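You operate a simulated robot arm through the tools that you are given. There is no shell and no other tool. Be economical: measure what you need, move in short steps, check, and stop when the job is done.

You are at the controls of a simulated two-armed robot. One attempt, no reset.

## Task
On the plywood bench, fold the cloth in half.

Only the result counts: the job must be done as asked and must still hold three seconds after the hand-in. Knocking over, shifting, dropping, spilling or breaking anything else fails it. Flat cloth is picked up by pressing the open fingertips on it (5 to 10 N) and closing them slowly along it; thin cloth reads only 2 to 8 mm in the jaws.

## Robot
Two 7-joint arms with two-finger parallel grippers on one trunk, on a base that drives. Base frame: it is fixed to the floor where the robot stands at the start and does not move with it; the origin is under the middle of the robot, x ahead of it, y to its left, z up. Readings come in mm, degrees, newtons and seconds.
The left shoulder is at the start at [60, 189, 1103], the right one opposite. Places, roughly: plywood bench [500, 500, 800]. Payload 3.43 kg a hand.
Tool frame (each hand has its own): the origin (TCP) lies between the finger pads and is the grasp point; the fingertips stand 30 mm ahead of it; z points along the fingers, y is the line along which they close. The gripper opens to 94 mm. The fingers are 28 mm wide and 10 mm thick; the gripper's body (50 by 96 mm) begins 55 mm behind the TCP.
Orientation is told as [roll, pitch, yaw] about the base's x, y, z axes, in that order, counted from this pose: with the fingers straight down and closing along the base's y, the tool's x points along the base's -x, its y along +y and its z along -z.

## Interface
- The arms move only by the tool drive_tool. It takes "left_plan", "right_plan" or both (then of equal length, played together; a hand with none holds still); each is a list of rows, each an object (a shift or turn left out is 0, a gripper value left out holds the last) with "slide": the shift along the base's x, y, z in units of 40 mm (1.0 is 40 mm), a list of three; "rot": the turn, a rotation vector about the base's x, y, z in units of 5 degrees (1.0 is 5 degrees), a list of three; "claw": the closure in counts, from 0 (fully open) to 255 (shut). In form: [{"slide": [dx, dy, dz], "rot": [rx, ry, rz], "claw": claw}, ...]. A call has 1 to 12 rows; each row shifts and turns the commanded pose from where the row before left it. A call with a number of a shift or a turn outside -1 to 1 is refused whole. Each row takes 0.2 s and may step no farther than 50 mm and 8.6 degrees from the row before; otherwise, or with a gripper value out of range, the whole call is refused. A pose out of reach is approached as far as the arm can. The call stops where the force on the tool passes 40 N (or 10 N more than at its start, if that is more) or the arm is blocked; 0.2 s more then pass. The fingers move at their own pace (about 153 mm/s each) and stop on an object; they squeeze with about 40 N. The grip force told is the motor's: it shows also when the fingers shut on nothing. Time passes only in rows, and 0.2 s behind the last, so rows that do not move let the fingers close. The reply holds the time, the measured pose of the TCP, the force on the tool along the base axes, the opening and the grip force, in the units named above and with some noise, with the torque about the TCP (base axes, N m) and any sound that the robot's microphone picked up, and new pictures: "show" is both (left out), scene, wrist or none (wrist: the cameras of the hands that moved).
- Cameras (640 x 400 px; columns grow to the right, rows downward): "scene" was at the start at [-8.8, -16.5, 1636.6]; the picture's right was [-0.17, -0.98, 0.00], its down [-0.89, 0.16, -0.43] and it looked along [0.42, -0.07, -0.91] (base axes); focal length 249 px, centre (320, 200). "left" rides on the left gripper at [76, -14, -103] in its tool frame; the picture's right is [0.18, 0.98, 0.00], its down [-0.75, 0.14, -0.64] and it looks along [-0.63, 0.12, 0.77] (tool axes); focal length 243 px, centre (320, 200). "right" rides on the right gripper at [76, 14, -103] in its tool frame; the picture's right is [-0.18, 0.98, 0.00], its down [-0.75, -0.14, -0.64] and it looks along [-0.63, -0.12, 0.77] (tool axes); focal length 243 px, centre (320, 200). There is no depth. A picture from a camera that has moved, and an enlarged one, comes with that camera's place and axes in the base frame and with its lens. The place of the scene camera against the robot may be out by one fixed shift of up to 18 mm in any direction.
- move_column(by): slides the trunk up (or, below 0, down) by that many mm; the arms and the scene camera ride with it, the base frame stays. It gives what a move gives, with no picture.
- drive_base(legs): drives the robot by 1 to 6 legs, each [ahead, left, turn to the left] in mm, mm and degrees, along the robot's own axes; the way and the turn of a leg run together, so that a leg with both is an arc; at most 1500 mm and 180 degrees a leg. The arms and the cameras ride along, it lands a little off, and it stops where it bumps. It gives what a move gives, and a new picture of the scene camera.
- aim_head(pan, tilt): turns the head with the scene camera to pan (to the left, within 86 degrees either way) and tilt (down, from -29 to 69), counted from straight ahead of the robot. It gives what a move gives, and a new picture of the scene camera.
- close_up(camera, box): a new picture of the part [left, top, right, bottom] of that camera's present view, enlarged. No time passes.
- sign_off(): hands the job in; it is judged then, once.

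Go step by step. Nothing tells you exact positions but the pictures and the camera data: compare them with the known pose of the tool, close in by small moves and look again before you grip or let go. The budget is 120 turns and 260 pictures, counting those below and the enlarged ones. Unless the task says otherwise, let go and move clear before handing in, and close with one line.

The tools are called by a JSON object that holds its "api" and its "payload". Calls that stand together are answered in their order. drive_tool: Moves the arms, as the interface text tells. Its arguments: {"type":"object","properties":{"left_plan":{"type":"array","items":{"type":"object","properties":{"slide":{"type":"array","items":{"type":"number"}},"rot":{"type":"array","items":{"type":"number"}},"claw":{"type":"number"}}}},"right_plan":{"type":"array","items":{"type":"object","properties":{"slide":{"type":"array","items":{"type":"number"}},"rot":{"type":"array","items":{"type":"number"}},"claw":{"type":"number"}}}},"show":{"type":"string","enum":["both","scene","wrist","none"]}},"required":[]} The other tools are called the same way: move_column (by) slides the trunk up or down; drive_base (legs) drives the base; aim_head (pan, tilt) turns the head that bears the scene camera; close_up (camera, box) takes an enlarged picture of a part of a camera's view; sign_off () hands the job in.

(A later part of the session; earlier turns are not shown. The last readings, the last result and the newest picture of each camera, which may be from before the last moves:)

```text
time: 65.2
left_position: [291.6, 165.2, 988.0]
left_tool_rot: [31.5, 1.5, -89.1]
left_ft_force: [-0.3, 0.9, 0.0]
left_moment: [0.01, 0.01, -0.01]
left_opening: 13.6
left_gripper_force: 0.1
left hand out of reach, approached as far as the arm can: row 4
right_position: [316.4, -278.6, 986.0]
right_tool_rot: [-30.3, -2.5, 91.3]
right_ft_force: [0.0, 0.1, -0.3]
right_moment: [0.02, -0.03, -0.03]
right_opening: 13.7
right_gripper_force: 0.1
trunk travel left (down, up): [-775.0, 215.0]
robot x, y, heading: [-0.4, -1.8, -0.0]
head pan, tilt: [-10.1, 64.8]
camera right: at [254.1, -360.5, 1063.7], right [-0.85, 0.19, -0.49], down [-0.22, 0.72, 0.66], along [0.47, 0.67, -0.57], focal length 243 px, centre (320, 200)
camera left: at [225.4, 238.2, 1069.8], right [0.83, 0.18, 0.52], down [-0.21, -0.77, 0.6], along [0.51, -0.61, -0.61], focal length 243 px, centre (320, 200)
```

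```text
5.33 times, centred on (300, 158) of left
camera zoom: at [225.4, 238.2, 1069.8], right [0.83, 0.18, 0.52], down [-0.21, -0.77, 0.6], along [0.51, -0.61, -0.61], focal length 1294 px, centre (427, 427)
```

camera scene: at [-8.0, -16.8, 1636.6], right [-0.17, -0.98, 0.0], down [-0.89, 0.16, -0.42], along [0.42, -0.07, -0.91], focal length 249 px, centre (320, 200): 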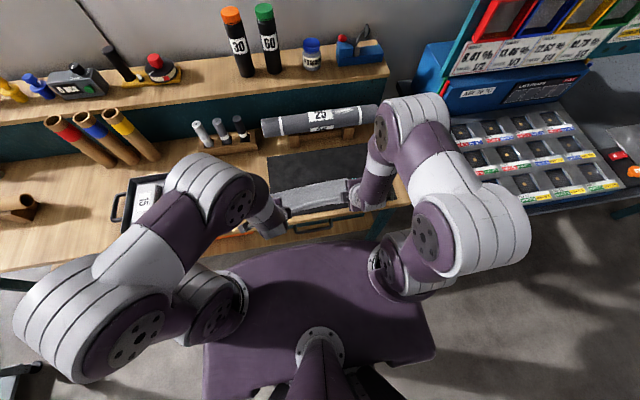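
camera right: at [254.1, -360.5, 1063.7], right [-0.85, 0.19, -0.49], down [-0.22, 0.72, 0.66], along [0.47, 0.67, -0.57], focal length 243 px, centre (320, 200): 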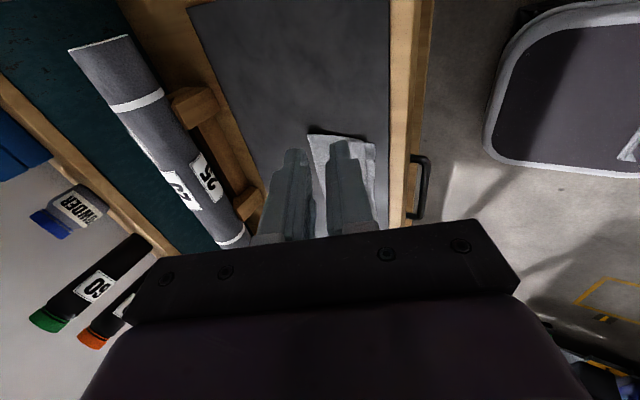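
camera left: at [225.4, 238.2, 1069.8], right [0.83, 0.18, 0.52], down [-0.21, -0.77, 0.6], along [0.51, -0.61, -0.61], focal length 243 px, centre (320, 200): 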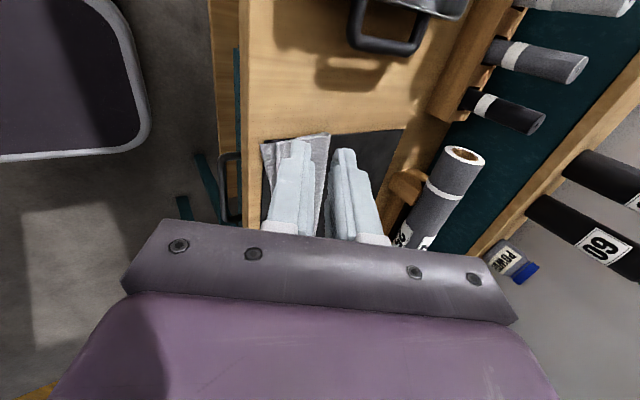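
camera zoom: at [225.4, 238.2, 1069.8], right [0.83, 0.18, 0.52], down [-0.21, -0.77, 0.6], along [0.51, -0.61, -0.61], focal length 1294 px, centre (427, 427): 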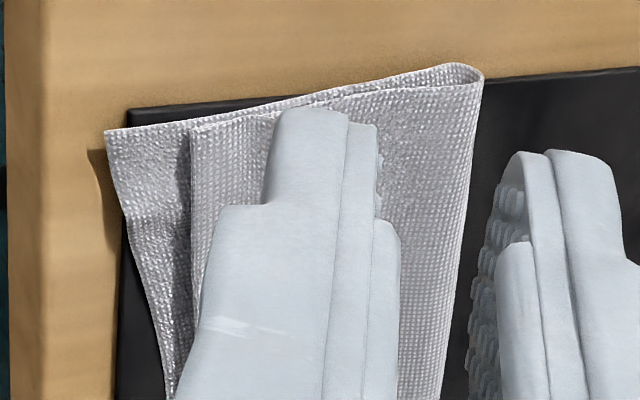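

A roughly 27 mm strip of the upper edge is turned back on top (free edge near x ≈ 379 left, 397 right). I'll bring the hands vertical with closed fingers just behind that free edge and brush it forward over toward the near edge.

{"api": "drive_tool", "payload": {"left_plan": [{"slide": [0.4, -0.1, 0.1], "rot": [0, 0.9, 0], "claw": 255}, {"slide": [0.4, -0.2, 0], "rot": [0, 0.9, 0]}, {"slide": [0.4, -0.4, 0], "rot": [0, 0.9, 0]}, {"slide": [0.4, -0.4, -0.4], "rot": [0, 0.9, 0]}, {"slide": [0.4, -0.4, -0.6], "rot": [0, 0.9, 0]}, {"slide": [0.4, -0.4, -0.7], "rot": [0, 0.9, 0]}, {"slide": [0.4, -0.42, -0.7], "rot": [0, 0.9, 0]}, {}], "right_plan": [{"slide": [0.38, 0.2, 0.1], "rot": [0, 0.87, 0], "claw": 255}, {"slide": [0.38, 0.3, 0], "rot": [0, 0.87, 0]}, {"slide": [0.38, 0.4, 0], "rot": [0, 0.87, 0]}, {"slide": [0.38, 0.4, -0.4], "rot": [0, 0.87, 0]}, {"slide": [0.38, 0.45, -0.6], "rot": [0, 0.87, 0]}, {"slide": [0.38, 0.45, -0.7], "rot": [0, 0.87, 0]}, {"slide": [0.38, 0.45, -0.7], "rot": [0, 0.87, 0]}, {}], "show": "wrist"}}

{"api": "close_up", "payload": {"camera": "left", "box": [200, 80, 400, 205]}}

{"api": "close_up", "payload": {"camera": "right", "box": [240, 80, 440, 205]}}

```text
time: 67.0
left_position: [402.1, 77.2, 900.3]
left_tool_rot: [0.1, 1.5, -90.1]
left_ft_force: [0.0, 0.4, -0.4]
left_moment: [-0.06, 0.0, -0.02]
left_opening: 0.2
left_gripper_force: 32.8
left hand out of reach, approached as far as the arm can: row 6
right_position: [411.9, -180.2, 917.4]
right_tool_rot: [-2.1, -4.3, 90.0]
right_ft_force: [0.1, -0.4, -0.3]
right_moment: [0.0, 0.0, 0.0]
right_opening: 0.0
right_gripper_force: 33.4
right hand out of reach, approached as far as the arm can: row 6, 7
trunk travel left (down, up): [-775.0, 215.0]
robot x, y, heading: [2.4, -1.0, 0.2]
head pan, tilt: [-10.1, 64.8]
camera right: at [394.2, -264.1, 1013.3], right [-0.98, 0.18, -0.02], down [0.12, 0.7, 0.7], along [0.14, 0.69, -0.71], focal length 243 px, centre (320, 200)
camera left: at [387.9, 150.1, 1004.5], right [0.98, 0.18, 0.01], down [0.14, -0.77, 0.62], along [0.12, -0.61, -0.78], focal length 243 px, centre (320, 200)
```

right: 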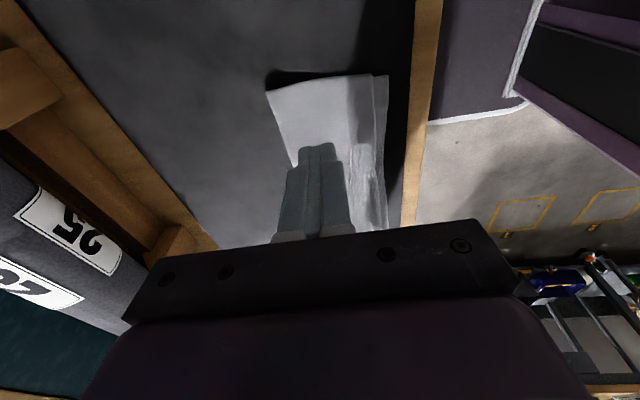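
left: 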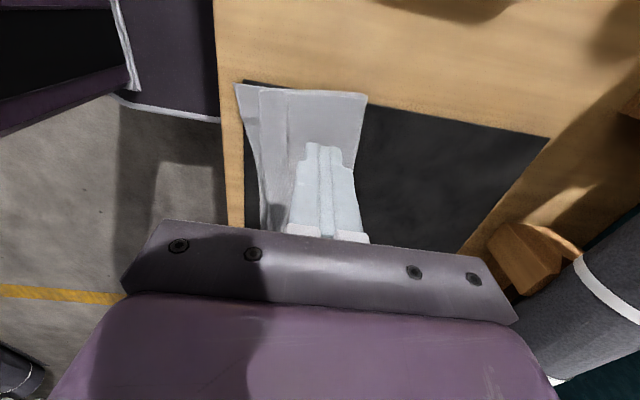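

```text
3.20 times, centred on (300, 142) of left
camera zoom: at [387.9, 150.1, 1004.5], right [0.98, 0.18, 0.01], down [0.14, -0.77, 0.62], along [0.12, -0.61, -0.78], focal length 776 px, centre (384, 384)
```

zoom: 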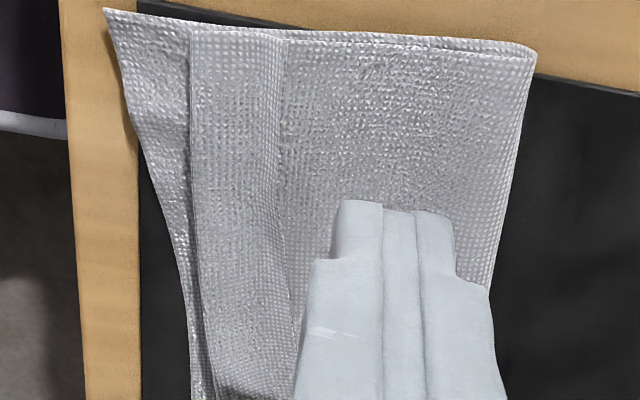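

```text
3.20 times, centred on (340, 142) of right
camera zoom: at [394.2, -264.1, 1013.3], right [-0.98, 0.18, -0.02], down [0.12, 0.7, 0.7], along [0.14, 0.69, -0.71], focal length 776 px, centre (256, 384)
```

zoom: 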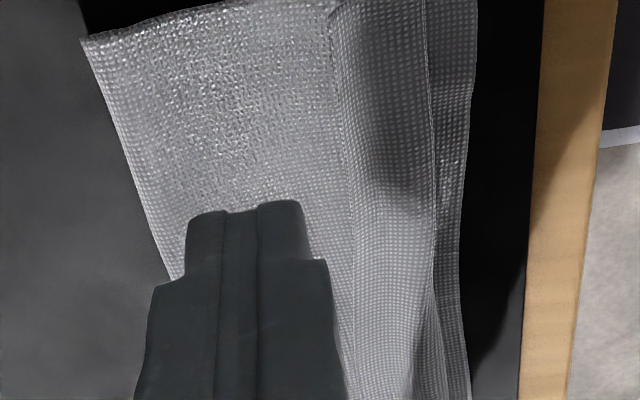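

The flap is clearly visible, with its free edge at x ≈ 376 (left) and 392 (right) and the closed tips just behind it. I lower to just above the layer.

{"api": "drive_tool", "payload": {"left_plan": [{"slide": [0, 0, -0.5]}, {"slide": [0, 0, -0.5]}, {"slide": [0, 0, -0.45]}, {}], "right_plan": [{"slide": [0.05, 0.1, -0.65]}, {"slide": [0, 0, -0.65]}, {"slide": [0, 0, -0.6]}, {}], "show": "none"}}

{"api": "close_up", "payload": {"camera": "left", "box": [200, 80, 400, 205]}}

{"api": "close_up", "payload": {"camera": "right", "box": [240, 80, 440, 205]}}

```text
time: 68.0
left_position: [400.7, 78.2, 843.8]
left_tool_rot: [0.2, 1.6, -90.1]
left_ft_force: [0.3, -0.4, 0.3]
left_moment: [0.02, -0.01, -0.04]
left_opening: 0.0
left_gripper_force: 33.3
right_position: [413.8, -176.3, 842.8]
right_tool_rot: [0.3, -2.8, 89.9]
right_ft_force: [-0.3, 0.5, 1.0]
right_moment: [-0.02, 0.0, 0.01]
right_opening: 0.3
right_gripper_force: 33.1
trunk travel left (down, up): [-775.0, 215.0]
robot x, y, heading: [2.5, 0.4, 0.1]
head pan, tilt: [-10.1, 64.8]
```

```text
3.20 times, centred on (300, 142) of left
camera zoom: at [387.4, 150.1, 946.7], right [0.98, 0.18, 0.01], down [0.14, -0.77, 0.62], along [0.12, -0.61, -0.78], focal length 776 px, centre (384, 384)
```

zoom: 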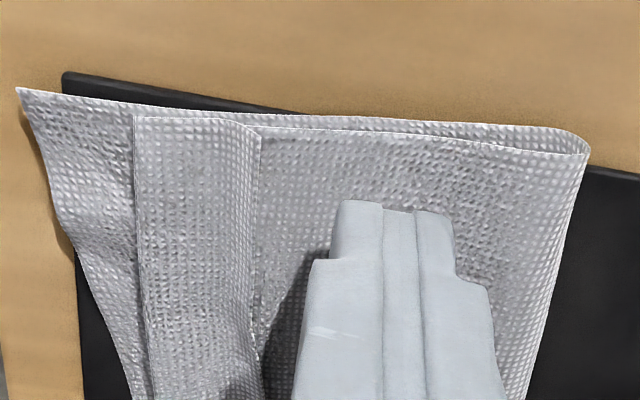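

```text
3.20 times, centred on (340, 142) of right
camera zoom: at [400.0, -257.7, 939.5], right [-0.98, 0.19, 0.01], down [0.15, 0.72, 0.68], along [0.12, 0.67, -0.74], focal length 776 px, centre (256, 384)
```

zoom: 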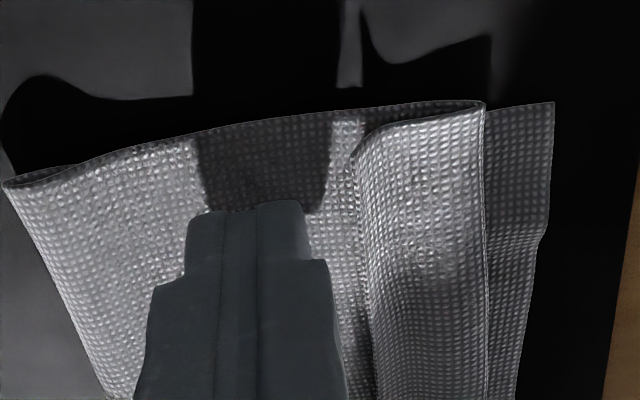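

I lower until light contact on the layer behind each flap.

{"api": "drive_tool", "payload": {"left_plan": [{"slide": [0, 0, -0.08]}, {"slide": [0, 0, -0.06]}, {}], "right_plan": [{"slide": [0, 0, -0.08]}, {"slide": [0, 0, -0.04]}, {}], "show": "none"}}

```text
time: 68.8
left_position: [401.4, 77.5, 837.9]
left_tool_rot: [0.1, 1.5, -90.2]
left_ft_force: [-0.5, 0.1, -0.4]
left_moment: [0.01, 0.03, 0.03]
left_opening: 0.0
left_gripper_force: 33.0
right_position: [414.6, -176.1, 836.7]
right_tool_rot: [0.4, -2.7, 89.7]
right_ft_force: [-0.3, 0.0, 0.0]
right_moment: [0.05, -0.06, -0.01]
right_opening: 0.0
right_gripper_force: 33.4
trunk travel left (down, up): [-775.0, 215.0]
robot x, y, heading: [-3.1, -3.8, -0.0]
head pan, tilt: [-10.1, 64.8]
```

{"api": "drive_tool", "payload": {"left_plan": [{"slide": [-0.1, 0, -0.05]}, {"slide": [-0.2, 0, 0]}, {"slide": [-0.2, 0, 0]}, {"slide": [-0.2, 0, 0]}, {"slide": [-0.2, 0, 0]}, {}], "right_plan": [{"slide": [-0.1, 0, -0.02]}, {"slide": [-0.2, 0, 0]}, {"slide": [-0.2, 0, 0]}, {"slide": [-0.2, 0, 0]}, {"slide": [-0.2, 0, 0]}, {}], "show": "none"}}

{"api": "close_up", "payload": {"camera": "left", "box": [200, 80, 400, 205]}}

{"api": "close_up", "payload": {"camera": "right", "box": [240, 80, 440, 205]}}

```text
time: 70.2
left_position: [366.3, 77.6, 834.9]
left_tool_rot: [0.0, 1.5, -90.3]
left_ft_force: [-0.6, 0.0, 1.9]
left_moment: [-0.02, 0.0, 0.02]
left_opening: 0.0
left_gripper_force: 32.6
right_position: [378.4, -176.3, 835.7]
right_tool_rot: [0.3, -2.8, 89.9]
right_ft_force: [-1.1, 1.2, 0.6]
right_moment: [0.04, -0.01, 0.0]
right_opening: 0.1
right_gripper_force: 32.6
trunk travel left (down, up): [-775.0, 215.0]
robot x, y, heading: [-2.9, -0.8, 0.1]
head pan, tilt: [-10.1, 64.8]
```

```text
3.20 times, centred on (300, 142) of left
camera zoom: at [352.1, 149.8, 938.9], right [0.98, 0.18, 0.01], down [0.14, -0.77, 0.62], along [0.12, -0.61, -0.78], focal length 776 px, centre (384, 384)
```

zoom: 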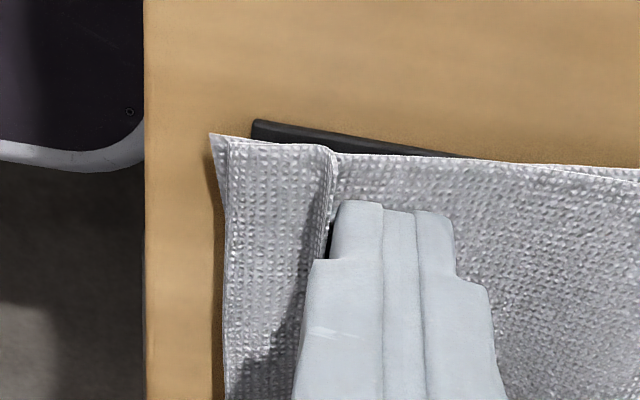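

```text
3.20 times, centred on (340, 142) of right
camera zoom: at [364.6, -257.2, 934.4], right [-0.98, 0.19, 0.01], down [0.15, 0.72, 0.68], along [0.12, 0.67, -0.74], focal length 776 px, centre (256, 384)
```

zoom: 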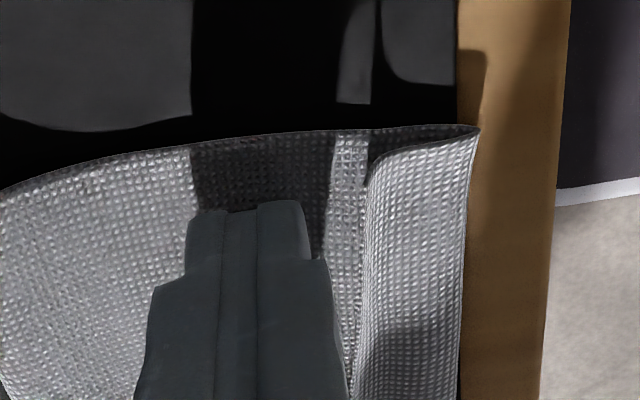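

Brushing slid the whole upper layer about 20 mm instead of flipping the flap, so the layers slip easily on each other while the pads grip well. I'll first press on the upper layer and slide it back 22 mm.

{"api": "drive_tool", "payload": {"left_plan": [{"slide": [0.1, 0, -0.02]}, {"slide": [0.15, 0, 0]}, {"slide": [0.15, 0, 0]}, {"slide": [0.15, 0, 0]}, {}], "right_plan": [{"slide": [0.1, 0, -0.03]}, {"slide": [0.15, 0, 0]}, {"slide": [0.15, 0, 0]}, {"slide": [0.15, 0, 0]}, {}], "show": "none"}}

{"api": "close_up", "payload": {"camera": "left", "box": [200, 80, 400, 205]}}

{"api": "close_up", "payload": {"camera": "right", "box": [240, 80, 440, 205]}}

```text
time: 71.5
left_position: [386.1, 76.8, 836.3]
left_tool_rot: [0.2, 1.4, -90.1]
left_ft_force: [-0.5, -0.1, 0.2]
left_moment: [-0.02, 0.0, -0.02]
left_opening: 0.0
left_gripper_force: 32.7
right_position: [397.2, -174.5, 834.7]
right_tool_rot: [0.2, -2.8, 89.8]
right_ft_force: [-6.3, -1.3, 19.4]
right_moment: [-0.24, 0.15, -0.06]
right_opening: 0.2
right_gripper_force: 33.3
trunk travel left (down, up): [-775.0, 215.0]
robot x, y, heading: [-0.2, 0.8, -0.1]
head pan, tilt: [-10.1, 64.8]
```

```text
3.20 times, centred on (300, 142) of left
camera zoom: at [372.1, 149.5, 939.5], right [0.98, 0.18, 0.01], down [0.14, -0.77, 0.62], along [0.12, -0.61, -0.78], focal length 776 px, centre (384, 384)
```

zoom: 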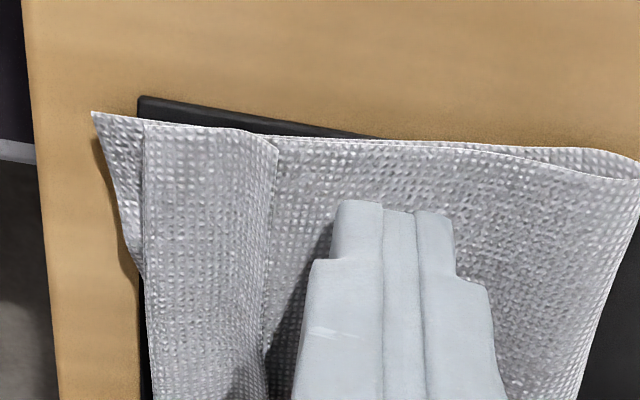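

```text
3.20 times, centred on (340, 142) of right
camera zoom: at [383.8, -256.6, 933.5], right [-0.98, 0.19, 0.01], down [0.15, 0.72, 0.68], along [0.12, 0.67, -0.74], focal length 776 px, centre (256, 384)
```

zoom: 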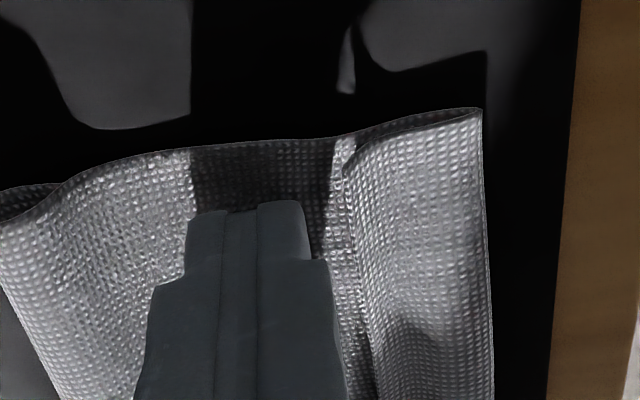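

Now I lift, place the closed tips on top of the flap near its free edge, and press lightly.

{"api": "drive_tool", "payload": {"left_plan": [{"slide": [0, 0, 0.25]}, {"slide": [0, 0, 0.25]}, {"slide": [-0.36, 0, 0]}, {"slide": [-0.36, 0, 0]}, {"slide": [0, 0, -0.25]}, {"slide": [0, 0, -0.15]}, {}], "right_plan": [{"slide": [0, 0, 0.25]}, {"slide": [0, 0, 0.25]}, {"slide": [-0.31, 0, 0]}, {"slide": [-0.31, 0, 0]}, {"slide": [0, 0, -0.25]}, {"slide": [0, 0, -0.1]}, {}], "show": "none"}}

{"api": "close_up", "payload": {"camera": "left", "box": [200, 80, 400, 205]}}

{"api": "close_up", "payload": {"camera": "right", "box": [240, 80, 440, 205]}}

```text
time: 73.0
left_position: [359.0, 75.8, 840.0]
left_tool_rot: [0.1, 1.4, -90.2]
left_ft_force: [-0.1, 0.3, -0.1]
left_moment: [0.03, 0.02, 0.02]
left_opening: 0.0
left_gripper_force: 33.3
right_position: [382.5, -175.5, 841.7]
right_tool_rot: [0.3, -2.8, 89.8]
right_ft_force: [0.3, 0.1, -0.6]
right_moment: [0.01, -0.02, 0.01]
right_opening: 0.1
right_gripper_force: 32.8
right hand out of reach, approached as far as the arm can: row 3
trunk travel left (down, up): [-775.0, 215.0]
robot x, y, heading: [-2.8, 0.0, -0.0]
head pan, tilt: [-10.1, 64.8]
```

```text
3.20 times, centred on (300, 142) of left
camera zoom: at [344.6, 148.6, 943.0], right [0.98, 0.18, 0.01], down [0.14, -0.77, 0.62], along [0.12, -0.61, -0.78], focal length 776 px, centre (384, 384)
```

zoom: 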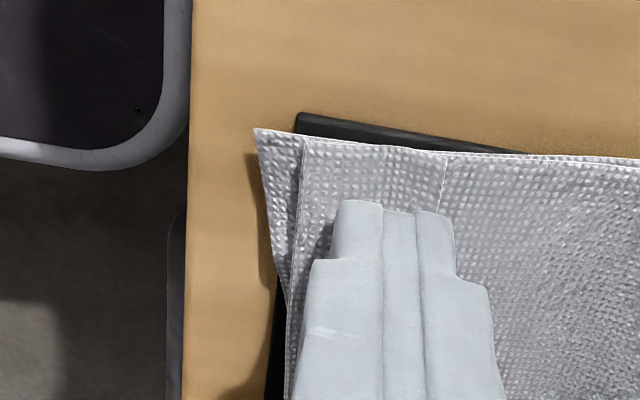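

```text
3.20 times, centred on (340, 142) of right
camera zoom: at [368.5, -256.8, 939.8], right [-0.98, 0.19, 0.01], down [0.15, 0.72, 0.68], along [0.12, 0.67, -0.74], focal length 776 px, centre (256, 384)
```

zoom: 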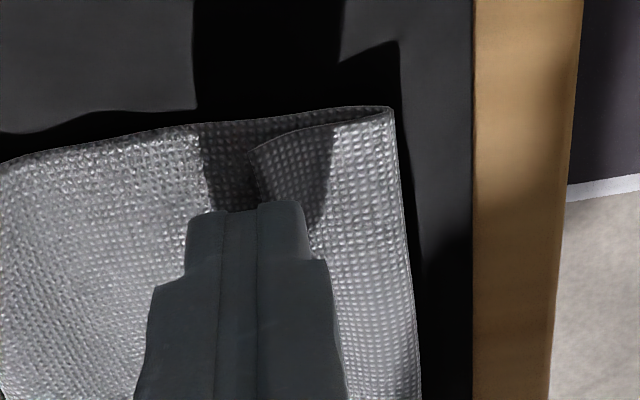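

Well placed. I shift the right one 6 mm and press down gently on both.

{"api": "drive_tool", "payload": {"left_plan": [{"slide": [0, 0, -0.05]}, {"slide": [0, 0, -0.03]}, {}, {}], "right_plan": [{"slide": [-0.15, 0, -0.05]}, {"slide": [0, 0, -0.06]}, {}, {}], "show": "none"}}

```text
time: 74.0
left_position: [359.1, 76.8, 836.0]
left_tool_rot: [0.0, 1.5, -90.3]
left_ft_force: [-0.1, 0.3, 0.2]
left_moment: [-0.03, 0.0, 0.04]
left_opening: 0.0
left_gripper_force: 33.3
right_position: [376.2, -176.0, 836.4]
right_tool_rot: [0.3, -2.8, 89.9]
right_ft_force: [0.0, -0.4, 0.2]
right_moment: [0.02, -0.02, 0.01]
right_opening: 0.2
right_gripper_force: 32.8
trunk travel left (down, up): [-775.0, 215.0]
robot x, y, heading: [0.9, -2.1, -0.2]
head pan, tilt: [-10.1, 64.8]
```

{"api": "drive_tool", "payload": {"left_plan": [{"slide": [0, 0, -0.025]}, {"slide": [-0.15, 0, 0]}, {"slide": [-0.15, 0, 0]}, {"slide": [-0.15, 0, 0]}, {}], "right_plan": [{"slide": [0, 0, -0.025]}, {"slide": [-0.15, 0, 0]}, {"slide": [-0.15, 0, 0]}, {"slide": [-0.15, 0, 0]}, {}], "show": "none"}}

{"api": "close_up", "payload": {"camera": "left", "box": [200, 80, 400, 205]}}

{"api": "close_up", "payload": {"camera": "right", "box": [240, 80, 440, 205]}}

```text
time: 75.2
left_position: [340.7, 76.4, 835.8]
left_tool_rot: [0.2, 1.5, -90.2]
left_ft_force: [2.2, -0.3, 8.9]
left_moment: [-0.09, -0.1, 0.03]
left_opening: 0.3
left_gripper_force: 32.7
right_position: [359.9, -175.5, 835.3]
right_tool_rot: [0.2, -2.9, 89.8]
right_ft_force: [2.7, 0.3, 10.6]
right_moment: [-0.1, -0.11, 0.08]
right_opening: 0.2
right_gripper_force: 33.2
trunk travel left (down, up): [-775.0, 215.0]
robot x, y, heading: [1.6, -2.2, -0.1]
head pan, tilt: [-10.1, 64.8]
```

```text
3.20 times, centred on (300, 142) of left
camera zoom: at [326.4, 149.3, 939.2], right [0.98, 0.18, 0.01], down [0.14, -0.77, 0.62], along [0.12, -0.61, -0.78], focal length 776 px, centre (384, 384)
```

zoom: 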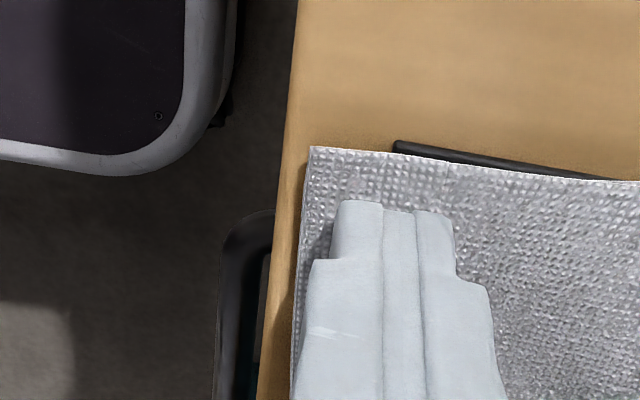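

```text
3.20 times, centred on (340, 142) of right
camera zoom: at [345.1, -257.1, 933.9], right [-0.98, 0.19, 0.01], down [0.15, 0.72, 0.68], along [0.12, 0.67, -0.73], focal length 776 px, centre (256, 384)
```

zoom: 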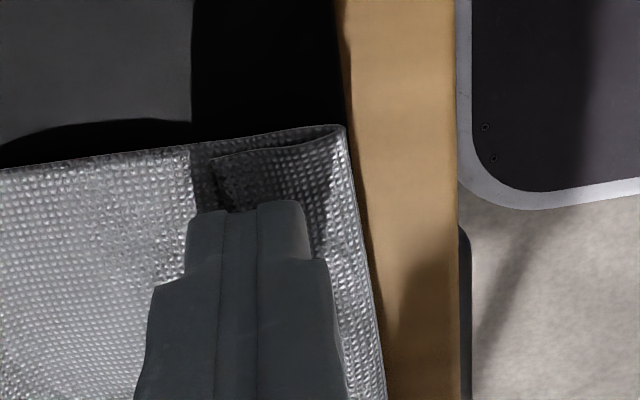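

Pressing moves the whole stack together, so I use that to shift it back 45 mm onto the bench. After that I'll pinch the upper layer further in, lift it so the turned flap hangs open, and lay it back down.

{"api": "drive_tool", "payload": {"left_plan": [{"slide": [0.1, 0, 0]}, {"slide": [0.2, 0, 0]}, {"slide": [0.2, 0, 0]}, {"slide": [0.2, 0, 0]}, {"slide": [0.2, 0, 0]}, {"slide": [0.2, 0, 0]}, {"slide": [0, 0, 0.3]}, {"slide": [0, 0, 0.6]}, {"slide": [0, 0, 0.6]}], "right_plan": [{"slide": [0.1, 0, 0]}, {"slide": [0.2, 0, 0]}, {"slide": [0.2, 0, 0]}, {"slide": [0.2, 0, 0]}, {"slide": [0.2, 0, 0]}, {"slide": [0.2, 0, 0]}, {"slide": [0, 0, 0.3]}, {"slide": [0, 0, 0.6]}, {"slide": [0, 0, 0.6]}], "show": "wrist"}}

{"api": "close_up", "payload": {"camera": "scene", "box": [255, 150, 375, 225]}}

```text
time: 77.2
left_position: [383.5, 78.5, 893.6]
left_tool_rot: [0.1, 1.4, -90.1]
left_ft_force: [0.0, -0.4, -0.2]
left_moment: [0.0, 0.0, -0.01]
left_opening: 0.0
left_gripper_force: 33.2
right_position: [397.0, -174.7, 897.1]
right_tool_rot: [0.4, -2.8, 89.8]
right_ft_force: [0.0, 0.4, 0.9]
right_moment: [0.0, 0.03, 0.02]
right_opening: 0.1
right_gripper_force: 32.4
right hand out of reach, approached as far as the arm can: row 6
trunk travel left (down, up): [-775.0, 215.0]
robot x, y, heading: [1.4, -0.0, 0.2]
head pan, tilt: [-10.1, 64.8]
camera right: at [382.9, -256.3, 995.3], right [-0.98, 0.19, 0.01], down [0.15, 0.72, 0.68], along [0.12, 0.67, -0.74], focal length 243 px, centre (320, 200)
camera left: at [370.0, 150.4, 998.8], right [0.98, 0.18, 0.01], down [0.14, -0.77, 0.62], along [0.12, -0.61, -0.78], focal length 243 px, centre (320, 200)
```

right: 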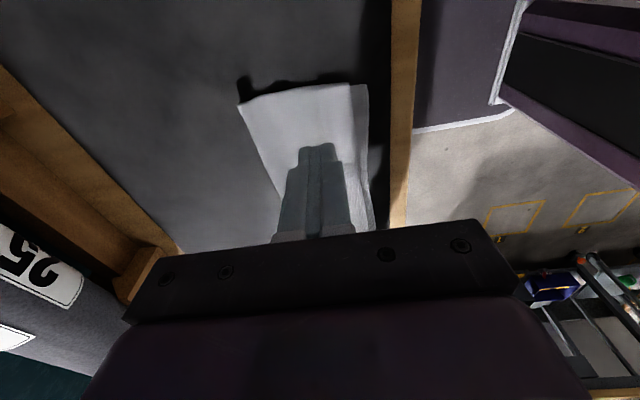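
left: 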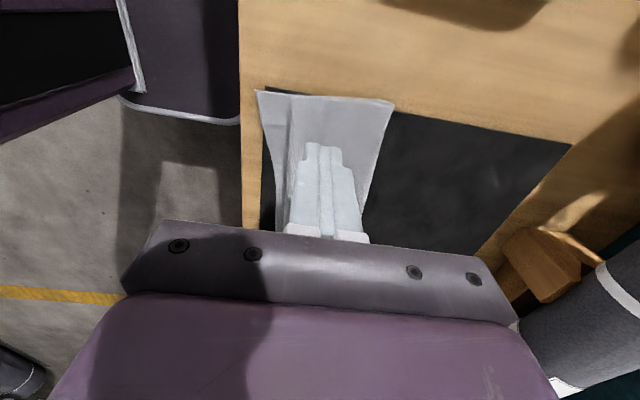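

```text
5.33 times, centred on (315, 188) of scene
camera zoom: at [-9.4, -16.5, 1636.5], right [-0.17, -0.98, 0.0], down [-0.89, 0.16, -0.43], along [0.42, -0.07, -0.9], focal length 1330 px, centre (347, 267)
```

zoom: 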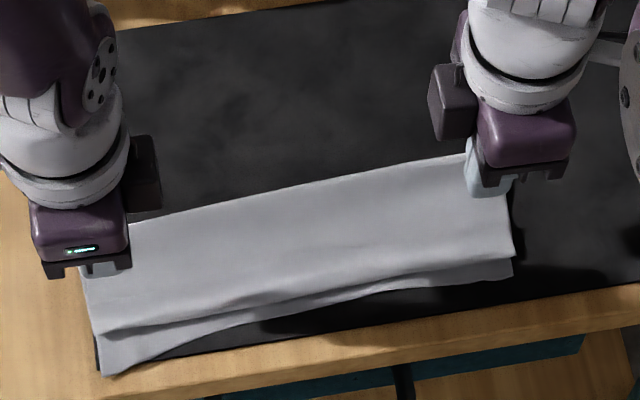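

{"api": "close_up", "payload": {"camera": "left", "box": [220, 70, 420, 195]}}

{"api": "close_up", "payload": {"camera": "right", "box": [220, 60, 420, 185]}}

```text
3.20 times, centred on (320, 132) of left
camera zoom: at [370.0, 150.4, 998.8], right [0.98, 0.18, 0.01], down [0.14, -0.77, 0.62], along [0.12, -0.61, -0.78], focal length 776 px, centre (320, 416)
```

zoom: 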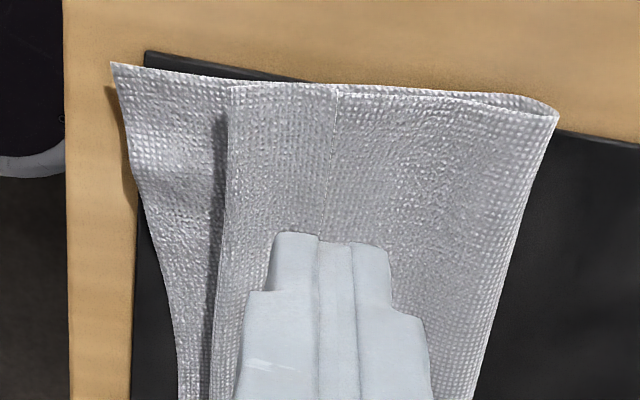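

```text
3.20 times, centred on (320, 122) of right
camera zoom: at [382.9, -256.3, 995.3], right [-0.98, 0.19, 0.01], down [0.15, 0.72, 0.68], along [0.12, 0.67, -0.74], focal length 776 px, centre (320, 448)
```

zoom: 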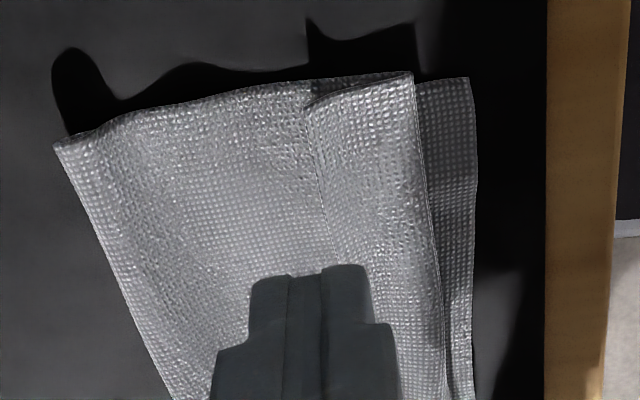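

Flap geometry is clear: crease at 360/371, free edge at 385/395, fold at 438/457 (left/right). I move to pinch the upper layer between flap and fold, centred at 410 and 425 with 26 mm opening.

{"api": "drive_tool", "payload": {"left_plan": [{"slide": [0.33, 0, 0], "claw": 184}, {"slide": [0.33, -0.05, -0.4]}, {"slide": [0, 0, -0.6]}, {"slide": [0, 0, -0.2]}, {}], "right_plan": [{"slide": [0.35, 0, 0], "claw": 184}, {"slide": [0.35, 0, -0.4]}, {"slide": [0, 0, -0.65]}, {"slide": [0, 0, -0.2]}, {}], "show": "none"}}

{"api": "close_up", "payload": {"camera": "left", "box": [220, 70, 420, 195]}}

{"api": "close_up", "payload": {"camera": "right", "box": [220, 60, 420, 185]}}

```text
time: 78.5
left_position: [411.0, 75.8, 846.2]
left_tool_rot: [0.1, 1.5, -90.2]
left_ft_force: [0.1, 0.2, -0.4]
left_moment: [0.02, 0.0, 0.0]
left_opening: 26.3
left_gripper_force: 0.0
right_position: [426.1, -174.5, 845.6]
right_tool_rot: [0.3, -2.8, 89.9]
right_ft_force: [0.0, 0.9, 1.1]
right_moment: [-0.01, 0.05, -0.02]
right_opening: 26.3
right_gripper_force: 0.1
trunk travel left (down, up): [-775.0, 215.0]
robot x, y, heading: [-2.0, -0.5, 0.1]
head pan, tilt: [-10.1, 64.8]
```

```text
3.20 times, centred on (320, 132) of left
camera zoom: at [397.1, 148.4, 950.2], right [0.98, 0.18, 0.01], down [0.14, -0.77, 0.62], along [0.12, -0.61, -0.78], focal length 776 px, centre (320, 416)
```

zoom: 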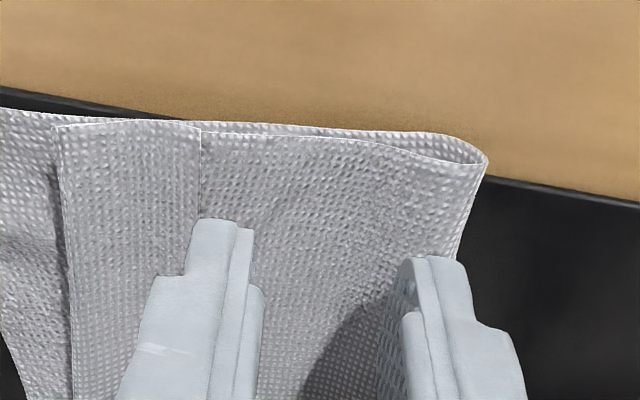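

```text
3.20 times, centred on (320, 122) of right
camera zoom: at [412.4, -256.7, 944.7], right [-0.98, 0.19, 0.01], down [0.15, 0.72, 0.68], along [0.12, 0.67, -0.74], focal length 776 px, centre (320, 448)
```

zoom: 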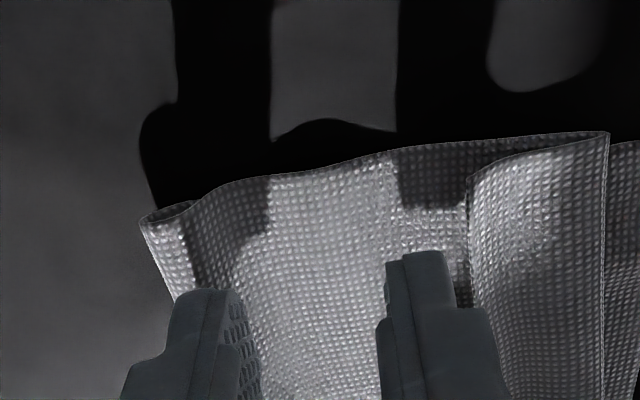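

Placed well on both. I step down to contact.

{"api": "drive_tool", "payload": {"left_plan": [{"slide": [0.03, 0, -0.15]}, {"slide": [0, 0, -0.08]}, {}, {}], "right_plan": [{"slide": [0, 0, -0.15]}, {"slide": [0, 0, -0.08]}, {}, {}], "show": "none"}}

```text
time: 79.5
left_position: [412.4, 76.3, 838.7]
left_tool_rot: [0.1, 1.5, -90.3]
left_ft_force: [-0.4, -0.2, 0.5]
left_moment: [0.0, -0.04, -0.02]
left_opening: 25.9
left_gripper_force: 0.0
right_position: [426.6, -175.8, 838.4]
right_tool_rot: [0.2, -2.9, 89.9]
right_ft_force: [0.3, -0.5, -0.2]
right_moment: [0.0, 0.02, 0.01]
right_opening: 26.4
right_gripper_force: 0.1
trunk travel left (down, up): [-775.0, 215.0]
robot x, y, heading: [-1.9, 0.5, 0.2]
head pan, tilt: [-10.1, 64.8]
```

{"api": "drive_tool", "payload": {"left_plan": [{"slide": [0, 0, -0.05]}, {"slide": [0, 0, -0.035]}, {}, {}], "right_plan": [{"slide": [0, 0, -0.05]}, {"slide": [0, 0, -0.035]}, {}, {}], "show": "none"}}

```text
time: 80.5
left_position: [411.8, 76.5, 835.9]
left_tool_rot: [0.1, 1.4, -90.2]
left_ft_force: [0.7, -1.4, -0.2]
left_moment: [0.0, 0.02, -0.02]
left_opening: 26.1
left_gripper_force: 0.1
right_position: [425.8, -174.8, 835.5]
right_tool_rot: [0.0, -2.8, 89.9]
right_ft_force: [0.9, -3.7, 18.3]
right_moment: [-0.33, -0.09, -0.02]
right_opening: 26.1
right_gripper_force: 0.1
trunk travel left (down, up): [-775.0, 215.0]
robot x, y, heading: [4.4, -2.1, 0.2]
head pan, tilt: [-10.1, 64.8]
```

{"api": "drive_tool", "payload": {"left_plan": [{"slide": [0, 0, -0.03]}, {}, {}, {}], "right_plan": [{"slide": [0, 0, 0.012]}, {}, {}, {}], "show": "none"}}

```text
time: 81.5
left_position: [411.5, 77.5, 835.7]
left_tool_rot: [0.3, 1.4, -90.1]
left_ft_force: [-1.6, 6.9, 28.5]
left_moment: [-0.03, 0.36, -0.11]
left_opening: 26.2
left_gripper_force: 0.2
right_position: [422.7, -174.0, 836.1]
right_tool_rot: [0.2, -2.8, 90.0]
right_ft_force: [0.6, 0.2, 1.5]
right_moment: [-0.04, -0.03, 0.0]
right_opening: 26.3
right_gripper_force: 0.1
trunk travel left (down, up): [-775.0, 215.0]
robot x, y, heading: [-2.3, 1.0, 0.2]
head pan, tilt: [-10.1, 64.8]
```

{"api": "drive_tool", "payload": {"left_plan": [{"slide": [0, 0, 0.018]}, {}, {}, {}], "right_plan": [{"slide": [0, 0, -0.008]}, {}, {}, {}], "show": "none"}}

```text
time: 82.5
left_position: [411.2, 76.3, 834.0]
left_tool_rot: [0.3, 1.4, -90.2]
left_ft_force: [3.1, 1.2, 6.8]
left_moment: [-0.02, 0.0, 0.01]
left_opening: 25.8
left_gripper_force: 0.0
right_position: [424.0, -173.7, 835.6]
right_tool_rot: [0.1, -2.8, 89.8]
right_ft_force: [-3.2, 0.2, 24.3]
right_moment: [-0.24, -0.03, 0.0]
right_opening: 26.7
right_gripper_force: 0.7
trunk travel left (down, up): [-775.0, 215.0]
robot x, y, heading: [-1.1, 3.6, 0.1]
head pan, tilt: [-10.1, 64.8]
```

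The left is at 7 N; I ease the right slightly and close both slowly.

{"api": "drive_tool", "payload": {"left_plan": [{}, {}, {"claw": 190}, {"claw": 197}, {"claw": 204}, {"claw": 211}, {"claw": 218}, {"claw": 226}, {"claw": 234}, {"claw": 242}, {"claw": 250}, {"claw": 255}], "right_plan": [{"slide": [0, 0, 0.006]}, {}, {"claw": 190}, {"claw": 197}, {"claw": 204}, {"claw": 211}, {"claw": 218}, {"claw": 226}, {"claw": 234}, {"claw": 242}, {"claw": 250}, {"claw": 255}], "show": "none"}}

{"api": "close_up", "payload": {"camera": "left", "box": [220, 70, 420, 195]}}

{"api": "close_up", "payload": {"camera": "right", "box": [220, 60, 420, 185]}}

```text
time: 85.0
left_position: [410.8, 74.8, 834.3]
left_tool_rot: [0.2, 1.4, -90.1]
left_ft_force: [0.6, -0.6, 10.9]
left_moment: [-0.05, -0.04, 0.01]
left_opening: 2.0
left_gripper_force: 37.0
right_position: [422.8, -173.8, 836.6]
right_tool_rot: [0.2, -2.8, 89.9]
right_ft_force: [-2.2, 0.2, 15.9]
right_moment: [-0.16, 0.06, -0.01]
right_opening: 1.4
right_gripper_force: 36.8
trunk travel left (down, up): [-775.0, 215.0]
robot x, y, heading: [2.3, 0.1, 0.1]
head pan, tilt: [-10.1, 64.8]
```

```text
3.20 times, centred on (320, 132) of left
camera zoom: at [397.0, 148.4, 938.7], right [0.98, 0.18, 0.01], down [0.14, -0.77, 0.62], along [0.12, -0.61, -0.78], focal length 776 px, centre (320, 416)
```

zoom: 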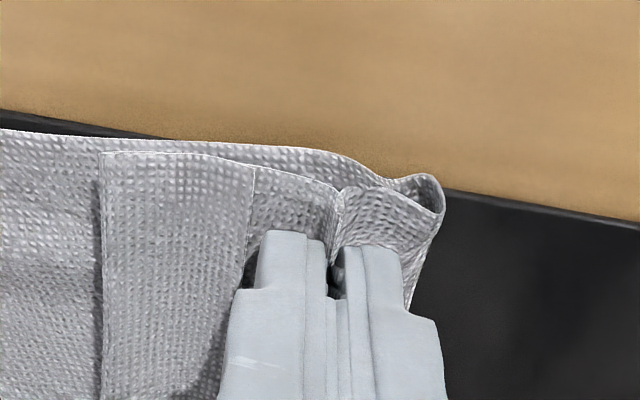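

```text
3.20 times, centred on (320, 122) of right
camera zoom: at [409.3, -255.9, 933.6], right [-0.98, 0.19, 0.01], down [0.15, 0.72, 0.68], along [0.12, 0.67, -0.74], focal length 776 px, centre (320, 448)
```

zoom: 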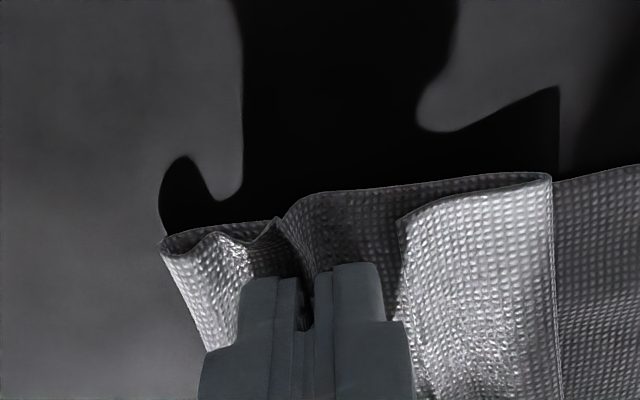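

Both caught just the upper layer. I lift about 85 mm so the turned-back flap can hang open.

{"api": "drive_tool", "payload": {"left_plan": [{"slide": [0, 0, 0.15]}, {"slide": [0, 0, 0.25]}, {"slide": [0, 0, 0.25]}, {"slide": [0, 0, 0.25]}, {"slide": [0, 0, 0.3]}, {"slide": [0, 0, 0.3]}, {"slide": [0, 0, 0.3]}, {"slide": [0, 0, 0.3]}, {}, {}], "right_plan": [{"slide": [0, 0, 0.15]}, {"slide": [0, 0, 0.25]}, {"slide": [0, 0, 0.25]}, {"slide": [0, 0, 0.25]}, {"slide": [0, 0, 0.3]}, {"slide": [0, 0, 0.3]}, {"slide": [0, 0, 0.3]}, {"slide": [0, 0, 0.3]}, {}, {}], "show": "wrist"}}

{"api": "close_up", "payload": {"camera": "scene", "box": [240, 130, 400, 230]}}

```text
time: 87.2
left_position: [413.3, 76.3, 918.4]
left_tool_rot: [0.1, 1.4, -90.1]
left_ft_force: [0.4, 0.1, -2.1]
left_moment: [0.0, -0.01, 0.02]
left_opening: 1.9
left_gripper_force: 36.6
right_position: [411.9, -176.1, 910.2]
right_tool_rot: [0.2, -3.0, 90.0]
right_ft_force: [0.6, 0.3, 0.5]
right_moment: [0.01, -0.02, -0.02]
right_opening: 1.8
right_gripper_force: 36.3
right hand out of reach, approached as far as the arm can: row 7, 8
trunk travel left (down, up): [-775.0, 215.0]
robot x, y, heading: [1.3, -2.2, -0.3]
head pan, tilt: [-10.1, 64.8]
camera right: at [398.2, -257.4, 1008.8], right [-0.98, 0.19, 0.01], down [0.15, 0.72, 0.68], along [0.12, 0.67, -0.73], focal length 243 px, centre (320, 200)
camera left: at [399.2, 147.2, 1021.6], right [0.98, 0.18, 0.01], down [0.14, -0.77, 0.62], along [0.12, -0.61, -0.78], focal length 243 px, centre (320, 200)
```

right: 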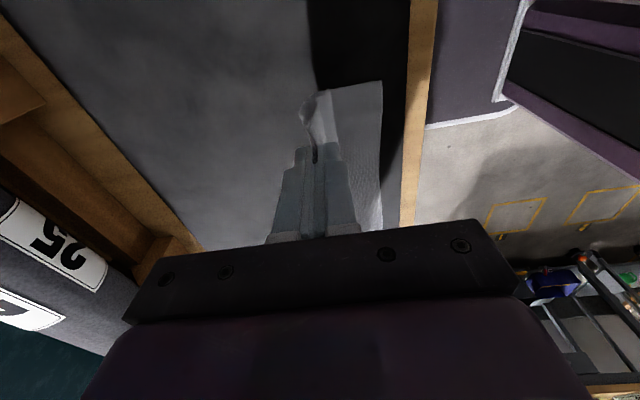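
left: 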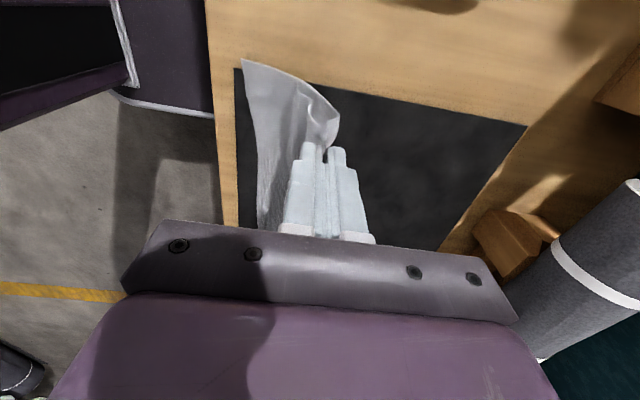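

```text
4.00 times, centred on (320, 180) of scene
camera zoom: at [-8.8, -16.5, 1636.6], right [-0.17, -0.98, 0.0], down [-0.89, 0.16, -0.43], along [0.42, -0.07, -0.91], focal length 997 px, centre (320, 280)
```

zoom: 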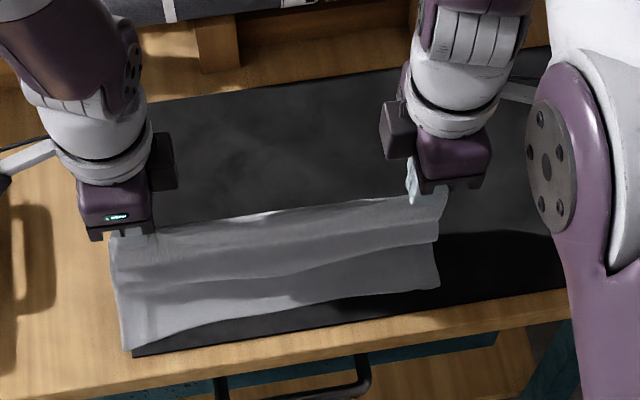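

{"api": "close_up", "payload": {"camera": "left", "box": [210, 40, 370, 140]}}

{"api": "close_up", "payload": {"camera": "right", "box": [260, 60, 420, 160]}}

{"api": "close_up", "payload": {"camera": "scene", "box": [264, 170, 354, 226]}}

```text
4.00 times, centred on (290, 90) of left
camera zoom: at [399.2, 147.2, 1021.6], right [0.98, 0.18, 0.01], down [0.14, -0.77, 0.62], along [0.12, -0.61, -0.78], focal length 970 px, centre (440, 640)
```

zoom: 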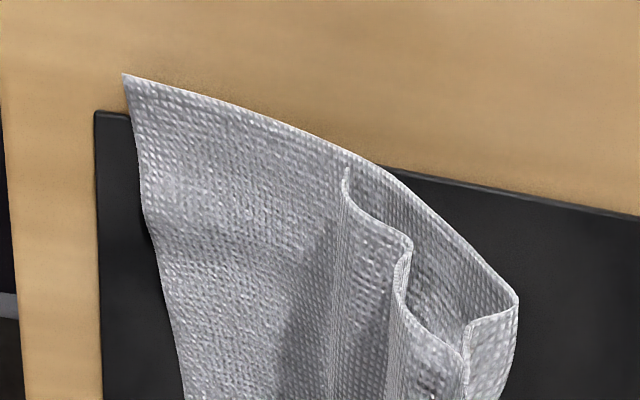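

```text
4.00 times, centred on (340, 110) of right
camera zoom: at [398.2, -257.4, 1008.8], right [-0.98, 0.19, 0.01], down [0.15, 0.72, 0.68], along [0.12, 0.67, -0.73], focal length 970 px, centre (240, 560)
```

zoom: 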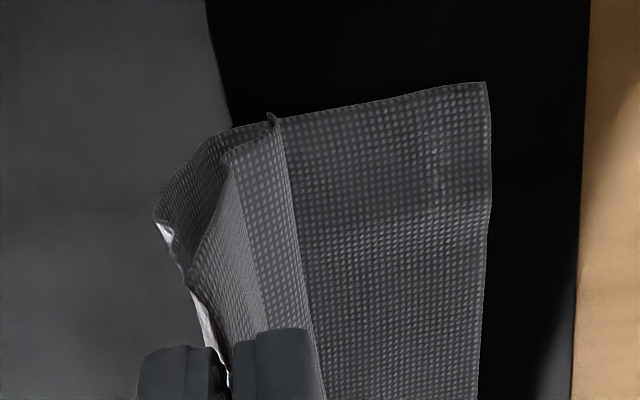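

```text
7.11 times, centred on (309, 198) of scene
camera zoom: at [-8.8, -16.5, 1636.6], right [-0.17, -0.98, 0.0], down [-0.89, 0.16, -0.43], along [0.42, -0.07, -0.91], focal length 1773 px, centre (398, 214)
```

zoom: 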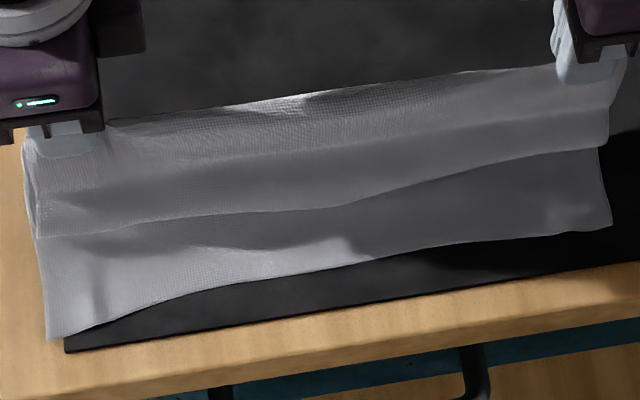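

The flap has fallen open and the edge now hangs straight down. Next I move a little toward the robot with a slight tilt so the edge swings to the near side before laying it down.

{"api": "drive_tool", "payload": {"left_plan": [{"slide": [-0.2, 0, -0.05], "rot": [0, 0.6, 0]}, {"slide": [-0.2, 0, -0.07], "rot": [0, 0.6, 0]}, {"slide": [-0.2, 0, -0.07], "rot": [0, 0.6, 0]}, {"slide": [-0.2, 0, -0.07], "rot": [0, 0.6, 0]}, {"slide": [-0.2, 0, -0.07], "rot": [0, 0.6, 0]}, {}], "right_plan": [{"slide": [-0.105, 0, 0], "rot": [0, 0.6, 0]}, {"slide": [-0.105, 0, -0.03], "rot": [0, 0.6, 0]}, {"slide": [-0.105, 0, -0.03], "rot": [0, 0.6, 0]}, {"slide": [-0.105, 0, -0.03], "rot": [0, 0.6, 0]}, {"slide": [-0.105, 0, -0.03], "rot": [0, 0.6, 0]}, {}], "show": "none"}}

{"api": "close_up", "payload": {"camera": "left", "box": [180, 40, 380, 165]}}

{"api": "close_up", "payload": {"camera": "right", "box": [240, 40, 440, 165]}}

{"api": "close_up", "payload": {"camera": "scene", "box": [255, 155, 375, 230]}}

```text
time: 88.7
left_position: [372.4, 75.4, 904.0]
left_tool_rot: [-15.0, 1.2, -90.4]
left_ft_force: [-1.3, -4.3, -1.4]
left_moment: [-0.11, -0.01, 0.04]
left_opening: 2.1
left_gripper_force: 36.2
right_position: [328.9, -174.1, 869.7]
right_tool_rot: [12.3, -2.8, 89.3]
right_ft_force: [1.6, 4.9, 0.5]
right_moment: [0.1, -0.05, -0.03]
right_opening: 1.9
right_gripper_force: 36.1
right hand out of reach, approached as far as the arm can: row 1, 2, 3, 4, 5
trunk travel left (down, up): [-775.0, 215.0]
robot x, y, heading: [0.5, -4.1, -0.1]
head pan, tilt: [-10.1, 64.8]
```

```text
3.20 times, centred on (280, 102) of left
camera zoom: at [385.6, 147.1, 1008.2], right [0.95, 0.18, -0.25], down [0.29, -0.77, 0.57], along [-0.09, -0.61, -0.79], focal length 776 px, centre (448, 512)
```

zoom: 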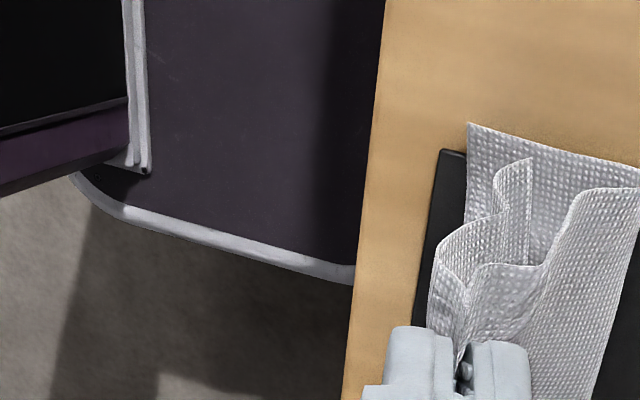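

```text
3.20 times, centred on (340, 102) of right
camera zoom: at [335.5, -255.9, 968.7], right [-0.96, 0.19, 0.22], down [0.28, 0.72, 0.63], along [-0.04, 0.67, -0.74], focal length 776 px, centre (256, 512)
```

zoom: 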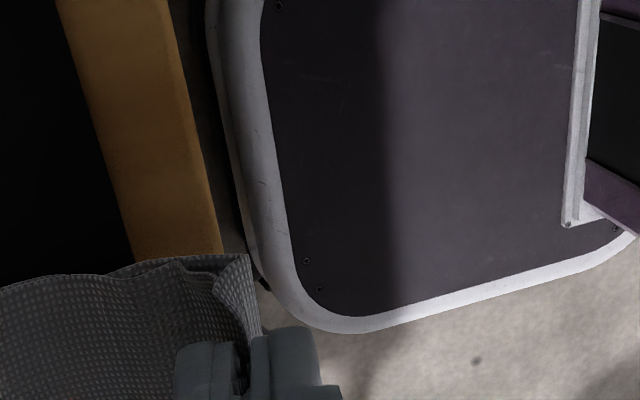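

```text
5.33 times, centred on (315, 192) of scene
camera zoom: at [-8.8, -16.5, 1636.6], right [-0.17, -0.98, 0.0], down [-0.89, 0.16, -0.43], along [0.42, -0.07, -0.91], focal length 1330 px, centre (347, 240)
```

zoom: 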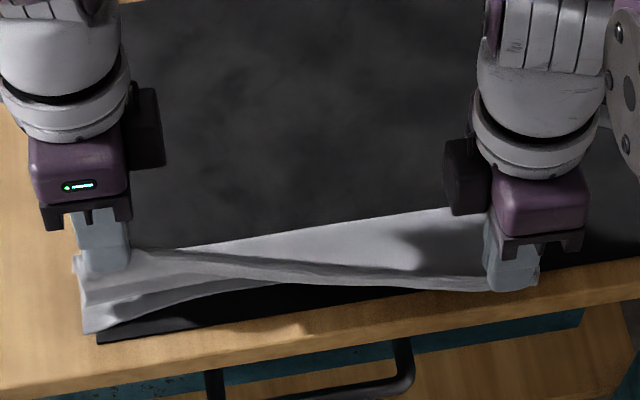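

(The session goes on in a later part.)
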